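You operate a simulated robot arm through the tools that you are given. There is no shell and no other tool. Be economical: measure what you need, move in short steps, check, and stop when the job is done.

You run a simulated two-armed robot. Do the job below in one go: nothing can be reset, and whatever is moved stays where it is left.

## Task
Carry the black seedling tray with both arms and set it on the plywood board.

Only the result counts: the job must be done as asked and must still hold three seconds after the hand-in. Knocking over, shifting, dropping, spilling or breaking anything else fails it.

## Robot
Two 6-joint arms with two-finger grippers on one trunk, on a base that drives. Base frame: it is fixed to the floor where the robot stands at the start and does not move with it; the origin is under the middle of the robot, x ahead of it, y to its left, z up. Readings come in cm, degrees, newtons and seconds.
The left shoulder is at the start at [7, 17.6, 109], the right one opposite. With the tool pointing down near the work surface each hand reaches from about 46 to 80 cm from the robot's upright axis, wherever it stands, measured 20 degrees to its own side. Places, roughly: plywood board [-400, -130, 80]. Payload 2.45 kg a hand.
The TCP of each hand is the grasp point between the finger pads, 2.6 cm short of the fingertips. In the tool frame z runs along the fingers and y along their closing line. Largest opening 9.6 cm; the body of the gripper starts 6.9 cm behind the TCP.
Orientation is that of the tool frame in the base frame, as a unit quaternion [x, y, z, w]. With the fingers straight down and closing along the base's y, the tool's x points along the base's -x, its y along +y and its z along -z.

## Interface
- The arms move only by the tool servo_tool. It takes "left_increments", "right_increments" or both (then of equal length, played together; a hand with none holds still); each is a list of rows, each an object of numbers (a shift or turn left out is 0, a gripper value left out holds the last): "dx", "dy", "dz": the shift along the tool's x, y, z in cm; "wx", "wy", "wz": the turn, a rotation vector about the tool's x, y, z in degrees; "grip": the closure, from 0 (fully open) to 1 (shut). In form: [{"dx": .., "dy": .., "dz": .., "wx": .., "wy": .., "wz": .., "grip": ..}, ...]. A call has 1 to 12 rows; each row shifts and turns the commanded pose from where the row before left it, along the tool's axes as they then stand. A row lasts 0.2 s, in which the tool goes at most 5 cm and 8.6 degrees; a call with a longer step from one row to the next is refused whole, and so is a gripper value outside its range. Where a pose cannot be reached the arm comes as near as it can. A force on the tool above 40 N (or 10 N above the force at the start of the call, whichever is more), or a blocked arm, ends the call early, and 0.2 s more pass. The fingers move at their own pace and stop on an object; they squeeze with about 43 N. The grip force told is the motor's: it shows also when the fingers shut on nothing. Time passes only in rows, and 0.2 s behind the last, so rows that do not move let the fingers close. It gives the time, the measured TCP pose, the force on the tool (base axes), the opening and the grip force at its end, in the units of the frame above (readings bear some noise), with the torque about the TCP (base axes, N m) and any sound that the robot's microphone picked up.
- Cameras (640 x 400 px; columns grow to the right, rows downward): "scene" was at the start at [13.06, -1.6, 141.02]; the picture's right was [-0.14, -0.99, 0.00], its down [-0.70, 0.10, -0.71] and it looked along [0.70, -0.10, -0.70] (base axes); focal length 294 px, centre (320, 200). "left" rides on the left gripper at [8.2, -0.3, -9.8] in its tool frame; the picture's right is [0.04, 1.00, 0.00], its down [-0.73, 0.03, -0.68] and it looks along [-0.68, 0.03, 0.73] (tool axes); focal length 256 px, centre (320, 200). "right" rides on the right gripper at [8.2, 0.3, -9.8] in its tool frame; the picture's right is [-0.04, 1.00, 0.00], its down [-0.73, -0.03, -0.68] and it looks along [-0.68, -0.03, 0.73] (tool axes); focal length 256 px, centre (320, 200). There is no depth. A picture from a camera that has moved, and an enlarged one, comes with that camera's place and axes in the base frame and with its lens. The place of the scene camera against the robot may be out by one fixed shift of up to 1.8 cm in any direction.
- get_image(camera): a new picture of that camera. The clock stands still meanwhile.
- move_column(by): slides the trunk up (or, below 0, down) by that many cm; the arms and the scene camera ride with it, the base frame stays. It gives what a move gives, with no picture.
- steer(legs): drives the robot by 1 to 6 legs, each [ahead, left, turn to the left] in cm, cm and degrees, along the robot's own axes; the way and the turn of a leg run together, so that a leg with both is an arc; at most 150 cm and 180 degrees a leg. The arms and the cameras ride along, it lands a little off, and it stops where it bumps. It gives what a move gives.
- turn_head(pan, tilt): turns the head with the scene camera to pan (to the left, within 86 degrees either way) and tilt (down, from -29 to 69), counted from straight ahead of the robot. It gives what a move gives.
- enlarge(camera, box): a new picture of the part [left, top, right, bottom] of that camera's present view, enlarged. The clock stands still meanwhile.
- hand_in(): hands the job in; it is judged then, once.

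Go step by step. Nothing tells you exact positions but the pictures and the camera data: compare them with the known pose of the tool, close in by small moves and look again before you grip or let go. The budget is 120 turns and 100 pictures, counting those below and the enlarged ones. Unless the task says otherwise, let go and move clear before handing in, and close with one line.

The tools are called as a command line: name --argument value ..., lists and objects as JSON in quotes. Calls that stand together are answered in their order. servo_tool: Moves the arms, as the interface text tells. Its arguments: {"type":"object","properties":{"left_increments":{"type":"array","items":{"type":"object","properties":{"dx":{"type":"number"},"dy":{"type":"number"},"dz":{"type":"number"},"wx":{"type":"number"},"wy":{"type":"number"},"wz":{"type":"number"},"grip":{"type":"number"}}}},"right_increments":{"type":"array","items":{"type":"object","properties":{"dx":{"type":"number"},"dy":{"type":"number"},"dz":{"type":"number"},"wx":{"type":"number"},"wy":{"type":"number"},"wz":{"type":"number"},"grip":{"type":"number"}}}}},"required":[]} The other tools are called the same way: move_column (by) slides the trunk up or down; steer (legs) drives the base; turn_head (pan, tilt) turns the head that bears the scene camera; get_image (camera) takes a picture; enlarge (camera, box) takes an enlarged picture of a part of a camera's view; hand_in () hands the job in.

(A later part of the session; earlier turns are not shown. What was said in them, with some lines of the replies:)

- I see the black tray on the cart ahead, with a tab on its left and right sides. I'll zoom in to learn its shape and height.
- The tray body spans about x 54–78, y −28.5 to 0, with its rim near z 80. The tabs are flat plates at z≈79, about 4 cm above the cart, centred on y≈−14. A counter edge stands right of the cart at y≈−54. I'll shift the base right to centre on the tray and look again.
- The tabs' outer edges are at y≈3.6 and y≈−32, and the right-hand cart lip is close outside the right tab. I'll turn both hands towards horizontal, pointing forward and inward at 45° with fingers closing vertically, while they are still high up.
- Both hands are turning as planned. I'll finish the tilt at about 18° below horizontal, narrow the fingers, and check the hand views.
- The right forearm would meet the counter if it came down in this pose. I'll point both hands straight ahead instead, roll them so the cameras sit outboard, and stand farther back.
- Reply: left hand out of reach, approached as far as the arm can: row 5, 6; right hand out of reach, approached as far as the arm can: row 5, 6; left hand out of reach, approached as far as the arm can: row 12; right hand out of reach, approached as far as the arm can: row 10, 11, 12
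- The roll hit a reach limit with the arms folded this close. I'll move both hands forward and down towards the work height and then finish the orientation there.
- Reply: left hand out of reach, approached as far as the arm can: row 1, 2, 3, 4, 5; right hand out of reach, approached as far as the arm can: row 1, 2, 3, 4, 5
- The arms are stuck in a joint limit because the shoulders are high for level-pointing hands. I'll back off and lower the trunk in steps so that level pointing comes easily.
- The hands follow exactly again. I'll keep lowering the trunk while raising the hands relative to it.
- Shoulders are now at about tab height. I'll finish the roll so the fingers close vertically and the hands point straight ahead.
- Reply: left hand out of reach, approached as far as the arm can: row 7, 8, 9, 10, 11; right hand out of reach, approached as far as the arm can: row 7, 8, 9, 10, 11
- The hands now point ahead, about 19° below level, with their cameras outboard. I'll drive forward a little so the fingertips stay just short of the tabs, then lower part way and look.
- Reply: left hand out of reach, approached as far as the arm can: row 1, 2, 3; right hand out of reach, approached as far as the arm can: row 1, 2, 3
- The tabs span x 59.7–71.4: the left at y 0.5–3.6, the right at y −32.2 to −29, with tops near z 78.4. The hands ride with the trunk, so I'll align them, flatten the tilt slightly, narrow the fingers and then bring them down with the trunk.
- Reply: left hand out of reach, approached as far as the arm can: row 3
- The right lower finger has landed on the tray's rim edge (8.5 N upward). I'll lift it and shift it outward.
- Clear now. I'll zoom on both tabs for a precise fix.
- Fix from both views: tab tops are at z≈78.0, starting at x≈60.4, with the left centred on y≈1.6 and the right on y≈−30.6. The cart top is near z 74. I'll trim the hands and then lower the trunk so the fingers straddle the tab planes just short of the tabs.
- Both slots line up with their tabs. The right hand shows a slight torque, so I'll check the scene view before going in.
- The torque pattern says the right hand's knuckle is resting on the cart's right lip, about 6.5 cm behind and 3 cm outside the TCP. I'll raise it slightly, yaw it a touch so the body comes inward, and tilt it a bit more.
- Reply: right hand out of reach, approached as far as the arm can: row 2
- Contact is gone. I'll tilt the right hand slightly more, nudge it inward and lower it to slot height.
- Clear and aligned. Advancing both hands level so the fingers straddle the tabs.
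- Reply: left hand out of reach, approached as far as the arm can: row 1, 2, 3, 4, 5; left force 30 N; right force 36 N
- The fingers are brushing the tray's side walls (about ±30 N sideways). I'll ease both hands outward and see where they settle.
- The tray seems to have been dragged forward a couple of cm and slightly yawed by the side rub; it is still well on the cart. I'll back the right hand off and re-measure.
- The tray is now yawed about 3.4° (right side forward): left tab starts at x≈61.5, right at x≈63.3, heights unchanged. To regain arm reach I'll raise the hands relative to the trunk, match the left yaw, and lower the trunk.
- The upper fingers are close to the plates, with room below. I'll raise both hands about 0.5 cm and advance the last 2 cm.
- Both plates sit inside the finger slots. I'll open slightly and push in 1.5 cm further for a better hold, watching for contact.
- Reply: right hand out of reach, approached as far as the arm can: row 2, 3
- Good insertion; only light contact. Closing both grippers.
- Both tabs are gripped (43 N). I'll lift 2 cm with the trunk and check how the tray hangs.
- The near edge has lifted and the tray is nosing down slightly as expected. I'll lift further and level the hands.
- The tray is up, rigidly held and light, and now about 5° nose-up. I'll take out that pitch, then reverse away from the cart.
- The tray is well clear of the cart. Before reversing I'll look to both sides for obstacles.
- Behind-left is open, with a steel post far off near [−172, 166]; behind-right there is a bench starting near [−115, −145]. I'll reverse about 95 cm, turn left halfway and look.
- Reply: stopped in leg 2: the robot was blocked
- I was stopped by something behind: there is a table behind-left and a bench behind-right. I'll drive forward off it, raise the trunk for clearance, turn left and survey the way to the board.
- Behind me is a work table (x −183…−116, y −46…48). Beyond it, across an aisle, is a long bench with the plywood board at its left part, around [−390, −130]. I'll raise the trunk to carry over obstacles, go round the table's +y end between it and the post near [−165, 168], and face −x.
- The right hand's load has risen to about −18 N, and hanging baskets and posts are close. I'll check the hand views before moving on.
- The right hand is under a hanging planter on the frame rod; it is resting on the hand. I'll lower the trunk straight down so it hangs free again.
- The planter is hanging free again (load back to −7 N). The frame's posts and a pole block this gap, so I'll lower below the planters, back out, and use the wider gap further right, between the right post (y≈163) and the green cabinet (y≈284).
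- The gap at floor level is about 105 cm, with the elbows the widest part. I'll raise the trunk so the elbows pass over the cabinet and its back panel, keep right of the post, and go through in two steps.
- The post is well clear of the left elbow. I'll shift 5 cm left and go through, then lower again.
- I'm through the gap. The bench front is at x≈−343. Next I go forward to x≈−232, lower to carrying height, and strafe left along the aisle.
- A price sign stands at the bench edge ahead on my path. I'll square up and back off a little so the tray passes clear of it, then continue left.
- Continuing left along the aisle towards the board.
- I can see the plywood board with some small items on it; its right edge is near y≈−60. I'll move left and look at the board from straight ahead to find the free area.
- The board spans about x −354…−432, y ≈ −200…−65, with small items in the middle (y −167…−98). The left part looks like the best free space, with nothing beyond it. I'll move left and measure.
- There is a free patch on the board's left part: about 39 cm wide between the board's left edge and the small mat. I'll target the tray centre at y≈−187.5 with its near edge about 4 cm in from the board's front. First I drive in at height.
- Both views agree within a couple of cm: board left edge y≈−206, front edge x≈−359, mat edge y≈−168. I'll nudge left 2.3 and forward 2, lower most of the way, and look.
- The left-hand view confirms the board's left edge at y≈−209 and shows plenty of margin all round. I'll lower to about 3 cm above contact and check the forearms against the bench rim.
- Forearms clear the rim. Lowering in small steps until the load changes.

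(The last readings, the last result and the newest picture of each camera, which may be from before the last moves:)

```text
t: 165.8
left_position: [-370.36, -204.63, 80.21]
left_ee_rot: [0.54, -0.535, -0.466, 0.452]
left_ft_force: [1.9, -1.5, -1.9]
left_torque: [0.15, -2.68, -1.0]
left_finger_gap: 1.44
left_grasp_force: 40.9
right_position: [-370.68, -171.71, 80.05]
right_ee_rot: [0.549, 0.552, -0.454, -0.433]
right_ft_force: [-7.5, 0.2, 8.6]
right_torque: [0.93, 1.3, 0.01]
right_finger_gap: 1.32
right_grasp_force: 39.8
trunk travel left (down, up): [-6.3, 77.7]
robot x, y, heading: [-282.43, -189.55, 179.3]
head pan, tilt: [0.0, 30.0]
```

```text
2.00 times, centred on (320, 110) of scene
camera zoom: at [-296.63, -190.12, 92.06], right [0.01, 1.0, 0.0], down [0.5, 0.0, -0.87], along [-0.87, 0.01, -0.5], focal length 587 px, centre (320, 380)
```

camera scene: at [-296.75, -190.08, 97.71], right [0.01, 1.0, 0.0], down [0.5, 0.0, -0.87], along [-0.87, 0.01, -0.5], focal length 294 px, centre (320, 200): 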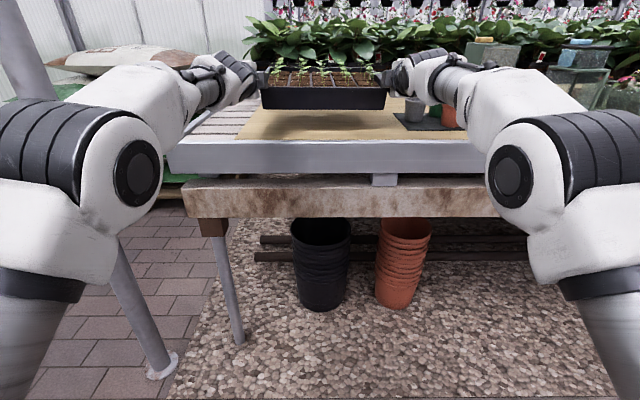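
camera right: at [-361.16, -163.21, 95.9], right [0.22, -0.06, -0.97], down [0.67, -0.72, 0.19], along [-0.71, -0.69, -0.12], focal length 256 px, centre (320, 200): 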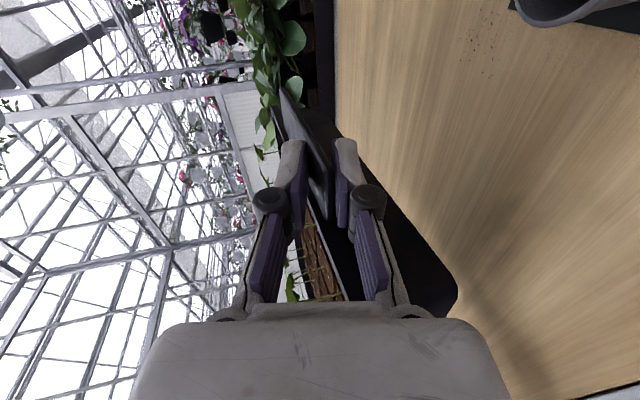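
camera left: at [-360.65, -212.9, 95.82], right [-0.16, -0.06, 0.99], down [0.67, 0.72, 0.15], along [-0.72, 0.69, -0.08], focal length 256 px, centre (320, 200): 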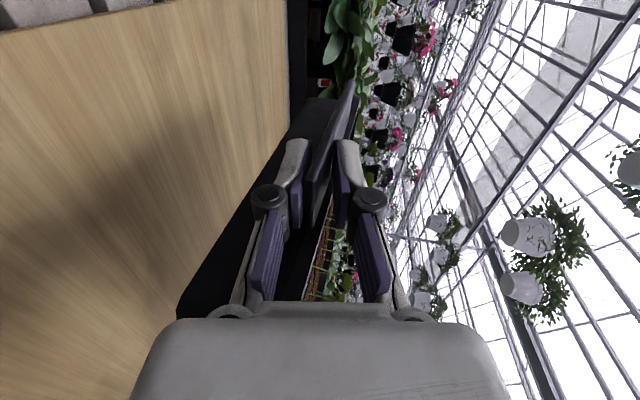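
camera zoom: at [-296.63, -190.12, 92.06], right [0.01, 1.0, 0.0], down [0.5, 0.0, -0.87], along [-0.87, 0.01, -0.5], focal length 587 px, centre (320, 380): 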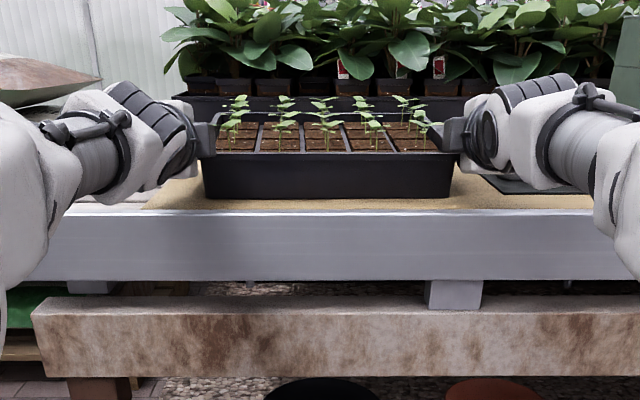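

The right side has touched down. Lowering a touch more so that the left side seats too.

move_column --by -0.4

enlarge --camera "left" --box '[100, 50, 420, 350]'

enlarge --camera "right" --box '[220, 50, 540, 350]'

```text
t: 166.3
left_position: [-369.99, -204.57, 80.14]
left_ee_rot: [0.539, -0.535, -0.468, 0.452]
left_ft_force: [0.3, -0.4, 2.7]
left_torque: [0.5, -3.94, -0.5]
left_finger_gap: 1.45
left_grasp_force: 40.2
right_position: [-370.31, -171.85, 80.02]
right_ee_rot: [0.548, 0.551, -0.455, -0.435]
right_ft_force: [-13.4, 0.8, 28.0]
right_torque: [0.87, 1.47, -0.02]
right_finger_gap: 1.36
right_grasp_force: 40.1
trunk travel left (down, up): [-5.9, 78.1]
robot x, y, heading: [-282.38, -190.2, 179.5]
head pan, tilt: [0.0, 30.0]
```

```text
1.33 times, centred on (260, 200) of left
camera zoom: at [-360.33, -212.97, 81.07], right [-0.15, -0.06, 0.99], down [0.67, 0.72, 0.15], along [-0.72, 0.69, -0.07], focal length 341 px, centre (400, 200)
```

zoom: 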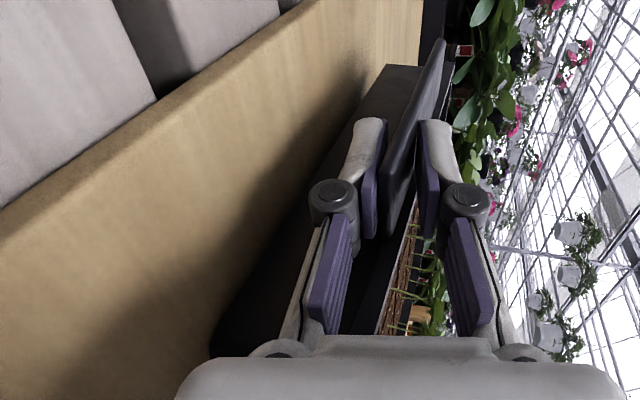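

```text
1.33 times, centred on (380, 200) of right
camera zoom: at [-360.78, -163.27, 81.56], right [0.21, -0.05, -0.98], down [0.67, -0.72, 0.18], along [-0.71, -0.7, -0.11], focal length 341 px, centre (240, 200)
```

zoom: 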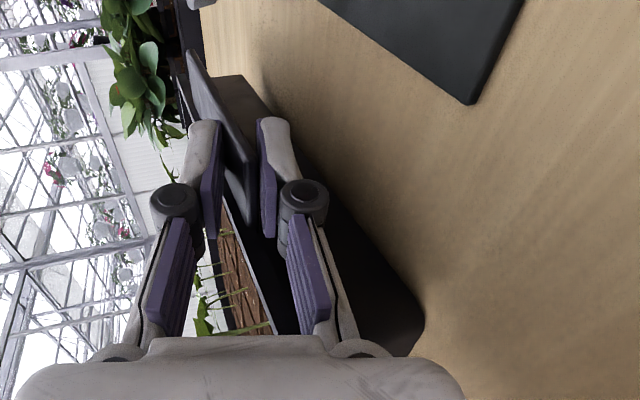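

The tray rests on the board. I'll ease the load by 0.3 cm and open the fingers slightly.

move_column --by 0.3

servo_tool --left_increments '[{"grip": 0.84}, {"grip": 0.82}, {"grip": 0.8}, {"grip": 0.76}, {}, {}]' --right_increments '[{"grip": 0.84}, {"grip": 0.82}, {"grip": 0.8}, {"grip": 0.76}, {}, {}]'

enlarge --camera "left" --box '[180, 50, 420, 250]'

enlarge --camera "right" --box '[220, 50, 460, 250]'

enlarge --camera "scene" --box '[160, 30, 480, 190]'

```text
t: 166.8
left_position: [-370.12, -204.61, 80.3]
left_ee_rot: [0.539, -0.536, -0.467, 0.452]
left_ft_force: [-4.4, 1.0, -1.2]
left_torque: [0.4, -3.93, 1.16]
left_finger_gap: 1.41
left_grasp_force: 40.7
right_position: [-370.42, -171.56, 80.1]
right_ee_rot: [0.549, 0.551, -0.454, -0.434]
right_ft_force: [-0.5, 1.4, 25.3]
right_torque: [0.66, 1.51, 0.25]
right_finger_gap: 1.37
right_grasp_force: 40.3
trunk travel left (down, up): [-6.2, 77.8]
robot x, y, heading: [-282.59, -189.66, 179.3]
head pan, tilt: [0.0, 30.0]
```

```text
t: 168.2
left_position: [-370.25, -204.53, 80.1]
left_ee_rot: [0.539, -0.537, -0.467, 0.451]
left_ft_force: [0.8, -1.4, -2.5]
left_torque: [-0.06, 0.02, 0.0]
left_finger_gap: 2.48
left_grasp_force: 1.4
right_position: [-370.62, -171.57, 79.78]
right_ee_rot: [0.55, 0.553, -0.452, -0.433]
right_ft_force: [-0.1, 0.1, -0.3]
right_torque: [0.01, 0.02, 0.01]
right_finger_gap: 2.32
right_grasp_force: 0.2
trunk travel left (down, up): [-6.2, 77.8]
robot x, y, heading: [-282.61, -189.69, 179.4]
head pan, tilt: [0.0, 30.0]
```

```text
2.00 times, centred on (300, 150) of left
camera zoom: at [-360.52, -212.91, 81.14], right [-0.16, -0.06, 0.99], down [0.67, 0.72, 0.15], along [-0.72, 0.69, -0.07], focal length 512 px, centre (360, 300)
```

zoom: 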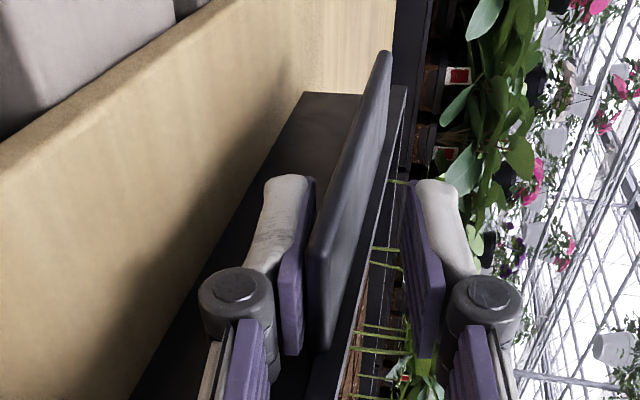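

```text
2.00 times, centred on (340, 150) of right
camera zoom: at [-361.03, -163.22, 81.22], right [0.22, -0.06, -0.97], down [0.67, -0.72, 0.19], along [-0.71, -0.69, -0.12], focal length 512 px, centre (280, 300)
```

zoom: 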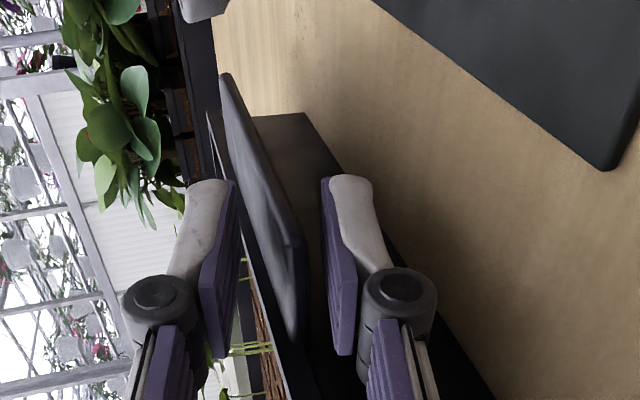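

```text
2.00 times, centred on (320, 110) of scene
camera zoom: at [-296.65, -190.09, 91.93], right [0.01, 1.0, 0.0], down [0.5, 0.0, -0.87], along [-0.87, 0.01, -0.5], focal length 587 px, centre (320, 380)
```

zoom: 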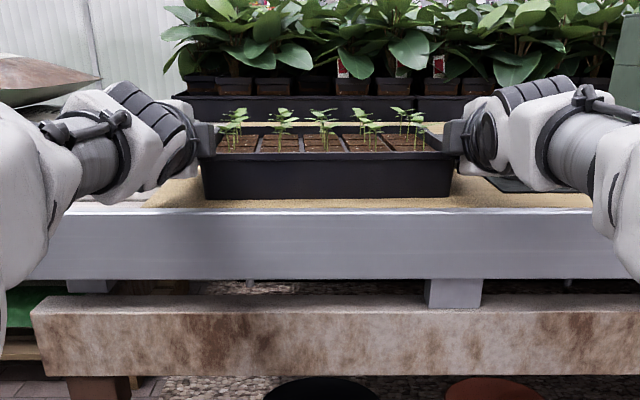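

The tray is released and sitting flat. I'll open slightly more, lower the left hand a bit to free its lower finger, then back both hands straight out.

servo_tool --left_increments '[{"dy": -0.3, "grip": 0.7}, {}]' --right_increments '[{"dy": 0.1, "grip": 0.7}, {}]'

servo_tool --left_increments '[{"dy": -0.2, "dz": -0.98}, {"dy": -0.2, "dz": -0.98}, {"dy": -0.2, "dz": -0.98}]' --right_increments '[{"dy": 0.2, "dz": -0.98}, {"dy": 0.2, "dz": -0.98}, {"dy": 0.2, "dz": -0.98}]'

enlarge --camera "scene" --box '[160, 30, 480, 190]'

```text
t: 168.8
left_position: [-370.14, -204.42, 80.14]
left_ee_rot: [0.538, -0.535, -0.468, 0.453]
left_ft_force: [-7.5, 0.5, 13.6]
left_torque: [0.27, -0.89, 0.25]
left_finger_gap: 2.87
left_grasp_force: 0.1
right_position: [-370.43, -171.63, 79.56]
right_ee_rot: [0.551, 0.552, -0.452, -0.432]
right_ft_force: [0.0, 0.3, 0.3]
right_torque: [-0.01, 0.01, 0.02]
right_finger_gap: 2.87
right_grasp_force: 0.3
trunk travel left (down, up): [-6.2, 77.8]
robot x, y, heading: [-282.8, -189.8, 179.3]
head pan, tilt: [0.0, 30.0]
```

```text
t: 169.7
left_position: [-366.98, -204.5, 80.18]
left_ee_rot: [0.539, -0.533, -0.469, 0.453]
left_ft_force: [-6.3, -1.2, 22.8]
left_torque: [0.38, -1.68, 0.42]
left_finger_gap: 2.89
left_grasp_force: 0.0
right_position: [-367.39, -171.63, 79.86]
right_ee_rot: [0.55, 0.552, -0.453, -0.433]
right_ft_force: [-0.4, -0.2, -0.9]
right_torque: [-0.03, 0.06, 0.02]
right_finger_gap: 2.9
right_grasp_force: 0.1
trunk travel left (down, up): [-6.2, 77.8]
robot x, y, heading: [-282.45, -189.63, 179.7]
head pan, tilt: [0.0, 30.0]
```

```text
2.00 times, centred on (320, 110) of scene
camera zoom: at [-296.43, -190.05, 91.98], right [0.01, 1.0, 0.0], down [0.5, 0.0, -0.87], along [-0.87, 0.01, -0.5], focal length 587 px, centre (320, 380)
```

zoom: 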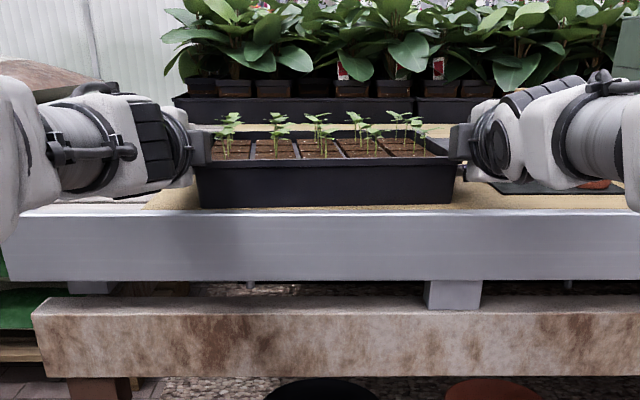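

The left gripper's body is bearing on the board's front edge and dragged that side a touch. I'll tilt it nose-down slightly and raise it before withdrawing further.

servo_tool --left_increments '[{"grip": 0.64}, {"wx": 2}, {"wx": 2, "dy": 0.3}, {"wx": 1}]' --right_increments '[{"grip": 0.66}, {}, {}, {}]'

enlarge --camera "left" --box '[180, 50, 420, 250]'

enlarge --camera "right" --box '[220, 50, 460, 250]'

```text
t: 170.7
left_position: [-367.33, -204.81, 79.79]
left_ee_rot: [0.557, -0.547, -0.445, 0.438]
left_ft_force: [0.5, 0.1, 0.5]
left_torque: [0.01, 0.01, 0.0]
left_finger_gap: 3.45
left_grasp_force: 0.1
right_position: [-367.43, -171.6, 79.67]
right_ee_rot: [0.55, 0.553, -0.452, -0.434]
right_ft_force: [0.4, -0.4, -0.2]
right_torque: [0.0, 0.0, 0.0]
right_finger_gap: 3.25
right_grasp_force: 0.1
trunk travel left (down, up): [-6.2, 77.8]
robot x, y, heading: [-282.22, -189.54, 179.6]
head pan, tilt: [0.0, 30.0]
```

```text
2.00 times, centred on (300, 150) of left
camera zoom: at [-357.5, -213.11, 81.5], right [-0.22, -0.06, 0.97], down [0.65, 0.73, 0.19], along [-0.73, 0.68, -0.12], focal length 512 px, centre (360, 300)
```

zoom: 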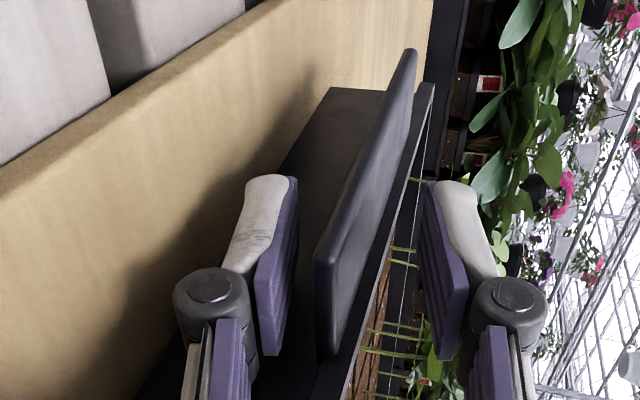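

```text
2.00 times, centred on (340, 150) of right
camera zoom: at [-357.96, -163.16, 81.2], right [0.22, -0.06, -0.97], down [0.67, -0.72, 0.19], along [-0.71, -0.7, -0.12], focal length 512 px, centre (280, 300)
```

zoom: 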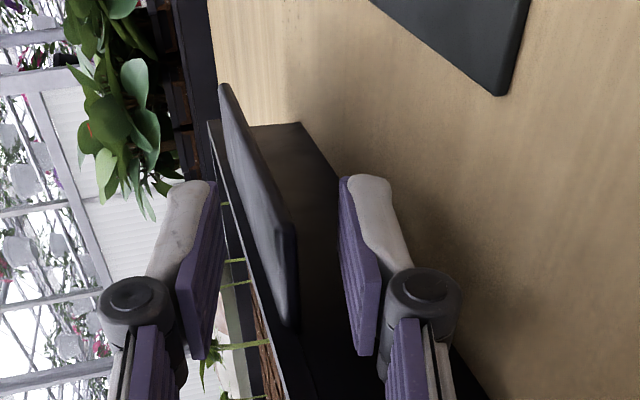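

The left hand is free now, but the tray was dragged about 3 cm towards the board's front edge. I'll withdraw further while watching forces and then push it back in.

servo_tool --left_increments '[{"dy": -0.22, "dz": -0.97}, {"dy": -0.22, "dz": -0.97}]' --right_increments '[{"dy": 0.2, "dz": -0.98}, {"dy": 0.2, "dz": -0.98}]'

enlarge --camera "scene" --box '[160, 30, 480, 190]'

```text
t: 171.2
left_position: [-365.21, -204.62, 80.12]
left_ee_rot: [0.558, -0.556, -0.443, 0.428]
left_ft_force: [0.1, 1.1, 0.4]
left_torque: [0.05, 0.0, 0.03]
left_finger_gap: 3.48
left_grasp_force: 0.0
right_position: [-365.4, -171.51, 79.5]
right_ee_rot: [0.551, 0.552, -0.452, -0.433]
right_ft_force: [0.1, -0.2, 0.2]
right_torque: [0.04, 0.03, 0.0]
right_finger_gap: 3.29
right_grasp_force: 0.0
trunk travel left (down, up): [-6.2, 77.8]
robot x, y, heading: [-282.8, -189.72, 179.5]
head pan, tilt: [0.0, 30.0]
```

```text
2.00 times, centred on (320, 110) of scene
camera zoom: at [-296.61, -190.08, 91.93], right [0.01, 1.0, 0.0], down [0.5, 0.0, -0.87], along [-0.87, 0.01, -0.5], focal length 587 px, centre (320, 380)
```

zoom: 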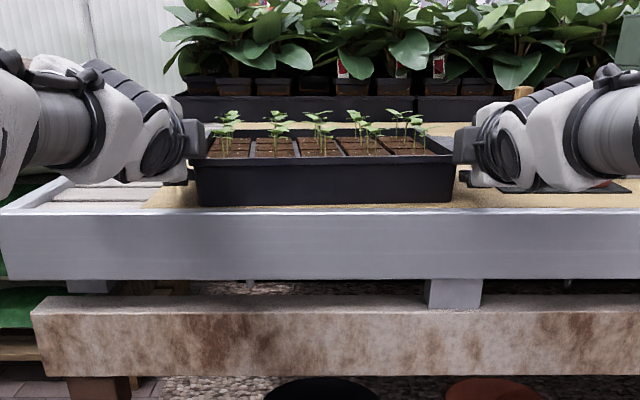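

No drag this time. Withdrawing clear of the tabs.

servo_tool --left_increments '[{"dy": -0.22, "dz": -0.97}, {"dy": -0.22, "dz": -0.97}, {"dy": -0.22, "dz": -0.97}, {"dy": -0.22, "dz": -0.97}, {"dy": -0.22, "dz": -0.97}]' --right_increments '[{"dy": 0.2, "dz": -0.98}, {"dy": 0.2, "dz": -0.98}, {"dy": 0.2, "dz": -0.98}, {"dy": 0.2, "dz": -0.98}, {"dy": 0.2, "dz": -0.98}]'

get_image --camera "left"

get_image --camera "right"

```text
t: 172.4
left_position: [-360.18, -204.58, 80.13]
left_ee_rot: [0.559, -0.556, -0.442, 0.428]
left_ft_force: [0.1, -0.2, -0.2]
left_torque: [0.01, -0.04, 0.02]
left_finger_gap: 3.44
left_grasp_force: 0.1
right_position: [-362.67, -171.32, 79.74]
right_ee_rot: [0.551, 0.552, -0.451, -0.434]
right_ft_force: [-0.3, 0.6, -1.1]
right_torque: [-0.01, 0.01, 0.0]
right_finger_gap: 3.25
right_grasp_force: 0.1
right hand out of reach, approached as far as the arm can: row 3, 4, 5
trunk travel left (down, up): [-6.2, 77.8]
robot x, y, heading: [-282.38, -189.52, 179.7]
head pan, tilt: [0.0, 30.0]
```

```text
5 pictures are left
camera left: at [-350.61, -212.9, 81.99], right [-0.24, -0.06, 0.97], down [0.66, 0.72, 0.21], along [-0.71, 0.69, -0.14], focal length 256 px, centre (320, 200)
```

left: 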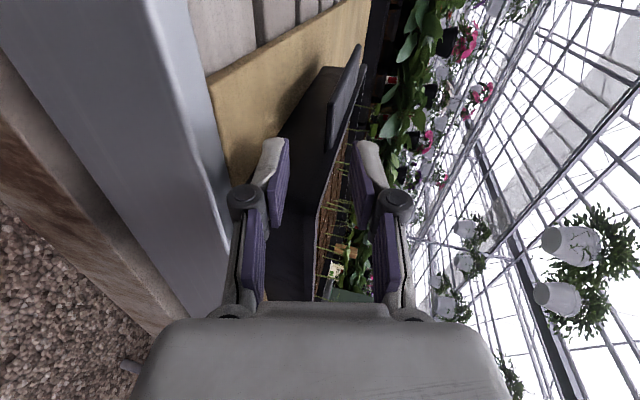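

```text
4 pictures are left
camera right: at [-353.08, -162.97, 81.36], right [0.22, -0.06, -0.97], down [0.67, -0.72, 0.19], along [-0.71, -0.69, -0.12], focal length 256 px, centre (320, 200)
```

right: 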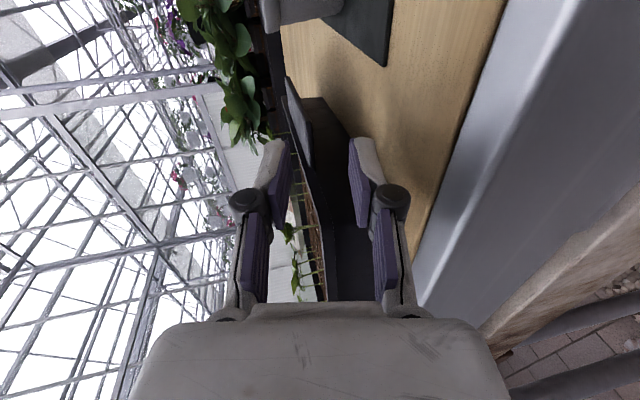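

Left side of the tray has come to about the board's front edge. I'll close the fingers and use the tips against the tabs' near edges to push the tray back in about 4 cm and square it.

servo_tool --left_increments '[{"grip": 1}, {}, {}, {}]' --right_increments '[{"grip": 1}, {}, {}, {}]'

servo_tool --left_increments '[{"dy": 0.25, "dz": 1.02}, {"dy": 0.25, "dz": 1.02}, {"dy": 0.25, "dz": 1.02}, {"dy": 0.25, "dz": 1.02}]' --right_increments '[{"dy": -0.13, "dz": 0.62}, {"dy": -0.13, "dz": 0.62}, {"dy": -0.13, "dz": 0.62}, {"dy": -0.13, "dz": 0.62}]'

```text
t: 173.4
left_position: [-360.26, -204.59, 80.12]
left_ee_rot: [0.558, -0.556, -0.443, 0.428]
left_ft_force: [0.3, -0.4, 0.0]
left_torque: [0.03, -0.02, 0.0]
left_finger_gap: 0.0
left_grasp_force: 28.2
right_position: [-362.67, -171.35, 79.75]
right_ee_rot: [0.552, 0.551, -0.451, -0.434]
right_ft_force: [-0.4, 0.7, -0.3]
right_torque: [0.02, -0.02, -0.01]
right_finger_gap: 0.0
right_grasp_force: 28.2
trunk travel left (down, up): [-6.2, 77.8]
robot x, y, heading: [-282.84, -189.74, 179.4]
head pan, tilt: [0.0, 30.0]
```

```text
t: 174.4
left_position: [-364.44, -204.55, 80.25]
left_ee_rot: [0.558, -0.556, -0.443, 0.427]
left_ft_force: [1.2, -0.3, 0.6]
left_torque: [0.0, 0.09, 0.03]
left_finger_gap: 0.01
left_grasp_force: 28.0
right_position: [-364.83, -171.46, 79.81]
right_ee_rot: [0.551, 0.552, -0.451, -0.434]
right_ft_force: [0.2, 0.1, -0.4]
right_torque: [0.03, 0.0, 0.01]
right_finger_gap: 0.02
right_grasp_force: 28.6
right hand out of reach, approached as far as the arm can: row 1
trunk travel left (down, up): [-6.2, 77.8]
robot x, y, heading: [-282.69, -189.85, 179.3]
head pan, tilt: [0.0, 30.0]
```

servo_tool --left_increments '[{"dy": 0.2, "dz": 0.8}, {"dy": 0.2, "dz": 0.8}, {"dy": 0.15, "dz": 0.6}]' --right_increments '[{"dy": -0.14, "dz": 0.67}, {"dy": -0.14, "dz": 0.67}, {"dy": -0.12, "dz": 0.6}]'

enlarge --camera "scene" --box '[160, 30, 480, 190]'

```text
t: 175.2
left_position: [-366.66, -204.61, 80.3]
left_ee_rot: [0.558, -0.555, -0.444, 0.429]
left_ft_force: [1.8, 0.4, 2.0]
left_torque: [-0.03, 0.07, 0.02]
left_finger_gap: 0.6
left_grasp_force: 28.5
right_position: [-366.64, -171.41, 79.77]
right_ee_rot: [0.551, 0.553, -0.452, -0.432]
right_ft_force: [0.5, -0.5, 0.0]
right_torque: [-0.03, -0.02, 0.03]
right_finger_gap: 0.02
right_grasp_force: 28.7
trunk travel left (down, up): [-6.2, 77.8]
robot x, y, heading: [-282.6, -189.7, 179.4]
head pan, tilt: [0.0, 30.0]
```

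```text
2.00 times, centred on (320, 110) of scene
camera zoom: at [-296.56, -190.07, 91.94], right [0.01, 1.0, 0.0], down [0.5, 0.0, -0.87], along [-0.87, 0.01, -0.5], focal length 587 px, centre (320, 380)
```

zoom: 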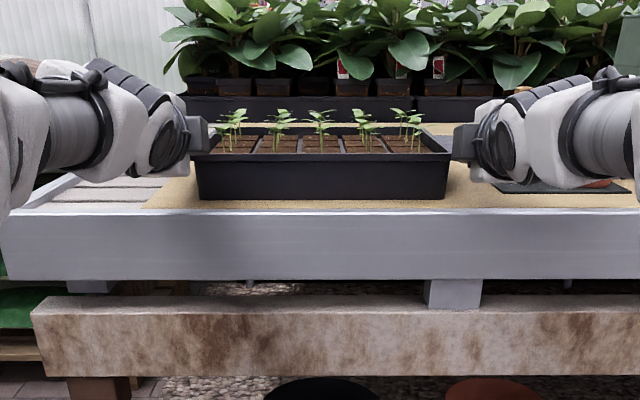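

The tray is back in and square, about 4 cm inside the front edge. The left fingers have wedged onto the tab, so I'll open them before withdrawing.

servo_tool --left_increments '[{"grip": 0.75}, {"grip": 0.66}, {}]' --right_increments '[{}, {"dy": 0.2, "dz": -0.98}, {}]'

servo_tool --left_increments '[{"dy": -0.24, "dz": -0.97}, {"dy": -0.24, "dz": -0.97}]' --right_increments '[{"dy": 0.2, "dz": -0.98}, {"dy": 0.2, "dz": -0.98}]'

```text
t: 176.1
left_position: [-366.72, -204.57, 80.05]
left_ee_rot: [0.559, -0.556, -0.443, 0.427]
left_ft_force: [1.1, -0.4, -0.2]
left_torque: [0.01, -0.02, -0.02]
left_finger_gap: 3.24
left_grasp_force: 0.2
right_position: [-365.93, -171.31, 79.82]
right_ee_rot: [0.55, 0.553, -0.452, -0.433]
right_ft_force: [0.0, 0.2, 0.6]
right_torque: [-0.02, -0.03, 0.05]
right_finger_gap: 0.0
right_grasp_force: 28.4
trunk travel left (down, up): [-6.2, 77.8]
robot x, y, heading: [-282.46, -189.69, 179.5]
head pan, tilt: [0.0, 30.0]
```

```text
t: 176.7
left_position: [-364.72, -204.56, 80.23]
left_ee_rot: [0.558, -0.556, -0.444, 0.427]
left_ft_force: [-0.3, 0.0, 0.4]
left_torque: [-0.01, -0.03, 0.04]
left_finger_gap: 3.25
left_grasp_force: 0.1
right_position: [-363.79, -171.28, 79.85]
right_ee_rot: [0.55, 0.553, -0.452, -0.433]
right_ft_force: [0.5, -0.2, -0.3]
right_torque: [0.02, -0.01, 0.0]
right_finger_gap: 0.0
right_grasp_force: 28.9
trunk travel left (down, up): [-6.2, 77.8]
robot x, y, heading: [-282.57, -189.82, 179.2]
head pan, tilt: [0.0, 30.0]
```

No contact forces. Next I withdraw fully: back the left hand a little more, then reverse the base straight out and check.

servo_tool --left_increments '[{"dy": -0.24, "dz": -0.97}, {"dy": -0.24, "dz": -0.97}, {"dy": -0.24, "dz": -0.97}]'

steer --legs '[[-25, 0, 0], [-10, 0, 0]]'

enlarge --camera "scene" --box '[160, 50, 480, 250]'

```text
t: 177.4
left_position: [-361.76, -204.73, 80.04]
left_ee_rot: [0.559, -0.555, -0.443, 0.428]
left_ft_force: [0.5, 0.4, 0.9]
left_torque: [0.0, 0.02, 0.01]
left_finger_gap: 3.26
left_grasp_force: 0.0
right_position: [-363.74, -171.25, 79.93]
right_ee_rot: [0.55, 0.552, -0.453, -0.433]
right_ft_force: [0.6, -0.2, 0.4]
right_torque: [0.02, 0.0, 0.0]
right_finger_gap: 0.0
right_grasp_force: 28.5
trunk travel left (down, up): [-6.2, 77.8]
robot x, y, heading: [-282.3, -189.8, 179.5]
head pan, tilt: [0.0, 30.0]
```

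```text
t: 180.0
left_position: [-326.67, -205.29, 80.21]
left_ee_rot: [0.56, -0.554, -0.442, 0.429]
left_ft_force: [-0.6, 0.7, 0.4]
left_torque: [-0.01, 0.03, 0.0]
left_finger_gap: 3.26
left_grasp_force: 0.0
right_position: [-328.91, -171.98, 79.89]
right_ee_rot: [0.548, 0.555, -0.454, -0.431]
right_ft_force: [-0.2, -0.2, -0.4]
right_torque: [-0.04, -0.03, 0.0]
right_finger_gap: 0.02
right_grasp_force: 28.5
trunk travel left (down, up): [-6.2, 77.8]
robot x, y, heading: [-247.12, -189.95, 180.0]
head pan, tilt: [0.0, 30.0]
```

```text
2.00 times, centred on (320, 150) of scene
camera zoom: at [-261.5, -190.32, 91.94], right [0.0, 1.0, 0.0], down [0.5, 0.0, -0.87], along [-0.87, 0.0, -0.5], focal length 587 px, centre (320, 300)
```

zoom: 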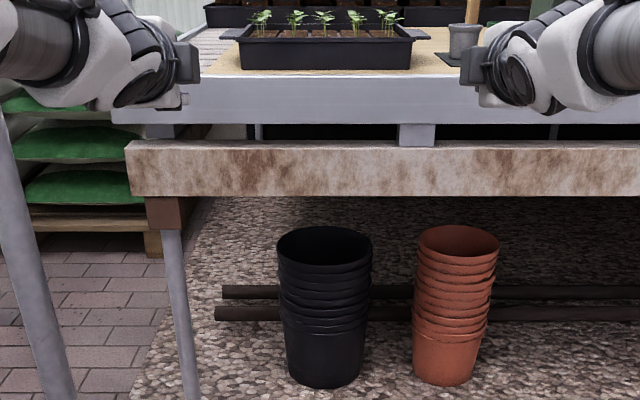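

The tray sits flat on the board with margin on all sides, the nearby pots are undisturbed, and both hands are clear of it.

hand_in

```text
The job is handed in.
```

The black seedling tray is resting flat on the left part of the plywood board, both hands are clear, and the job is handed in. Two contacts on the way could count against it: I backed into something behind the start position, probably the work table or the bench, and the right hand briefly lifted a hanging planter, which looked to be hanging normally again once I lowered away.
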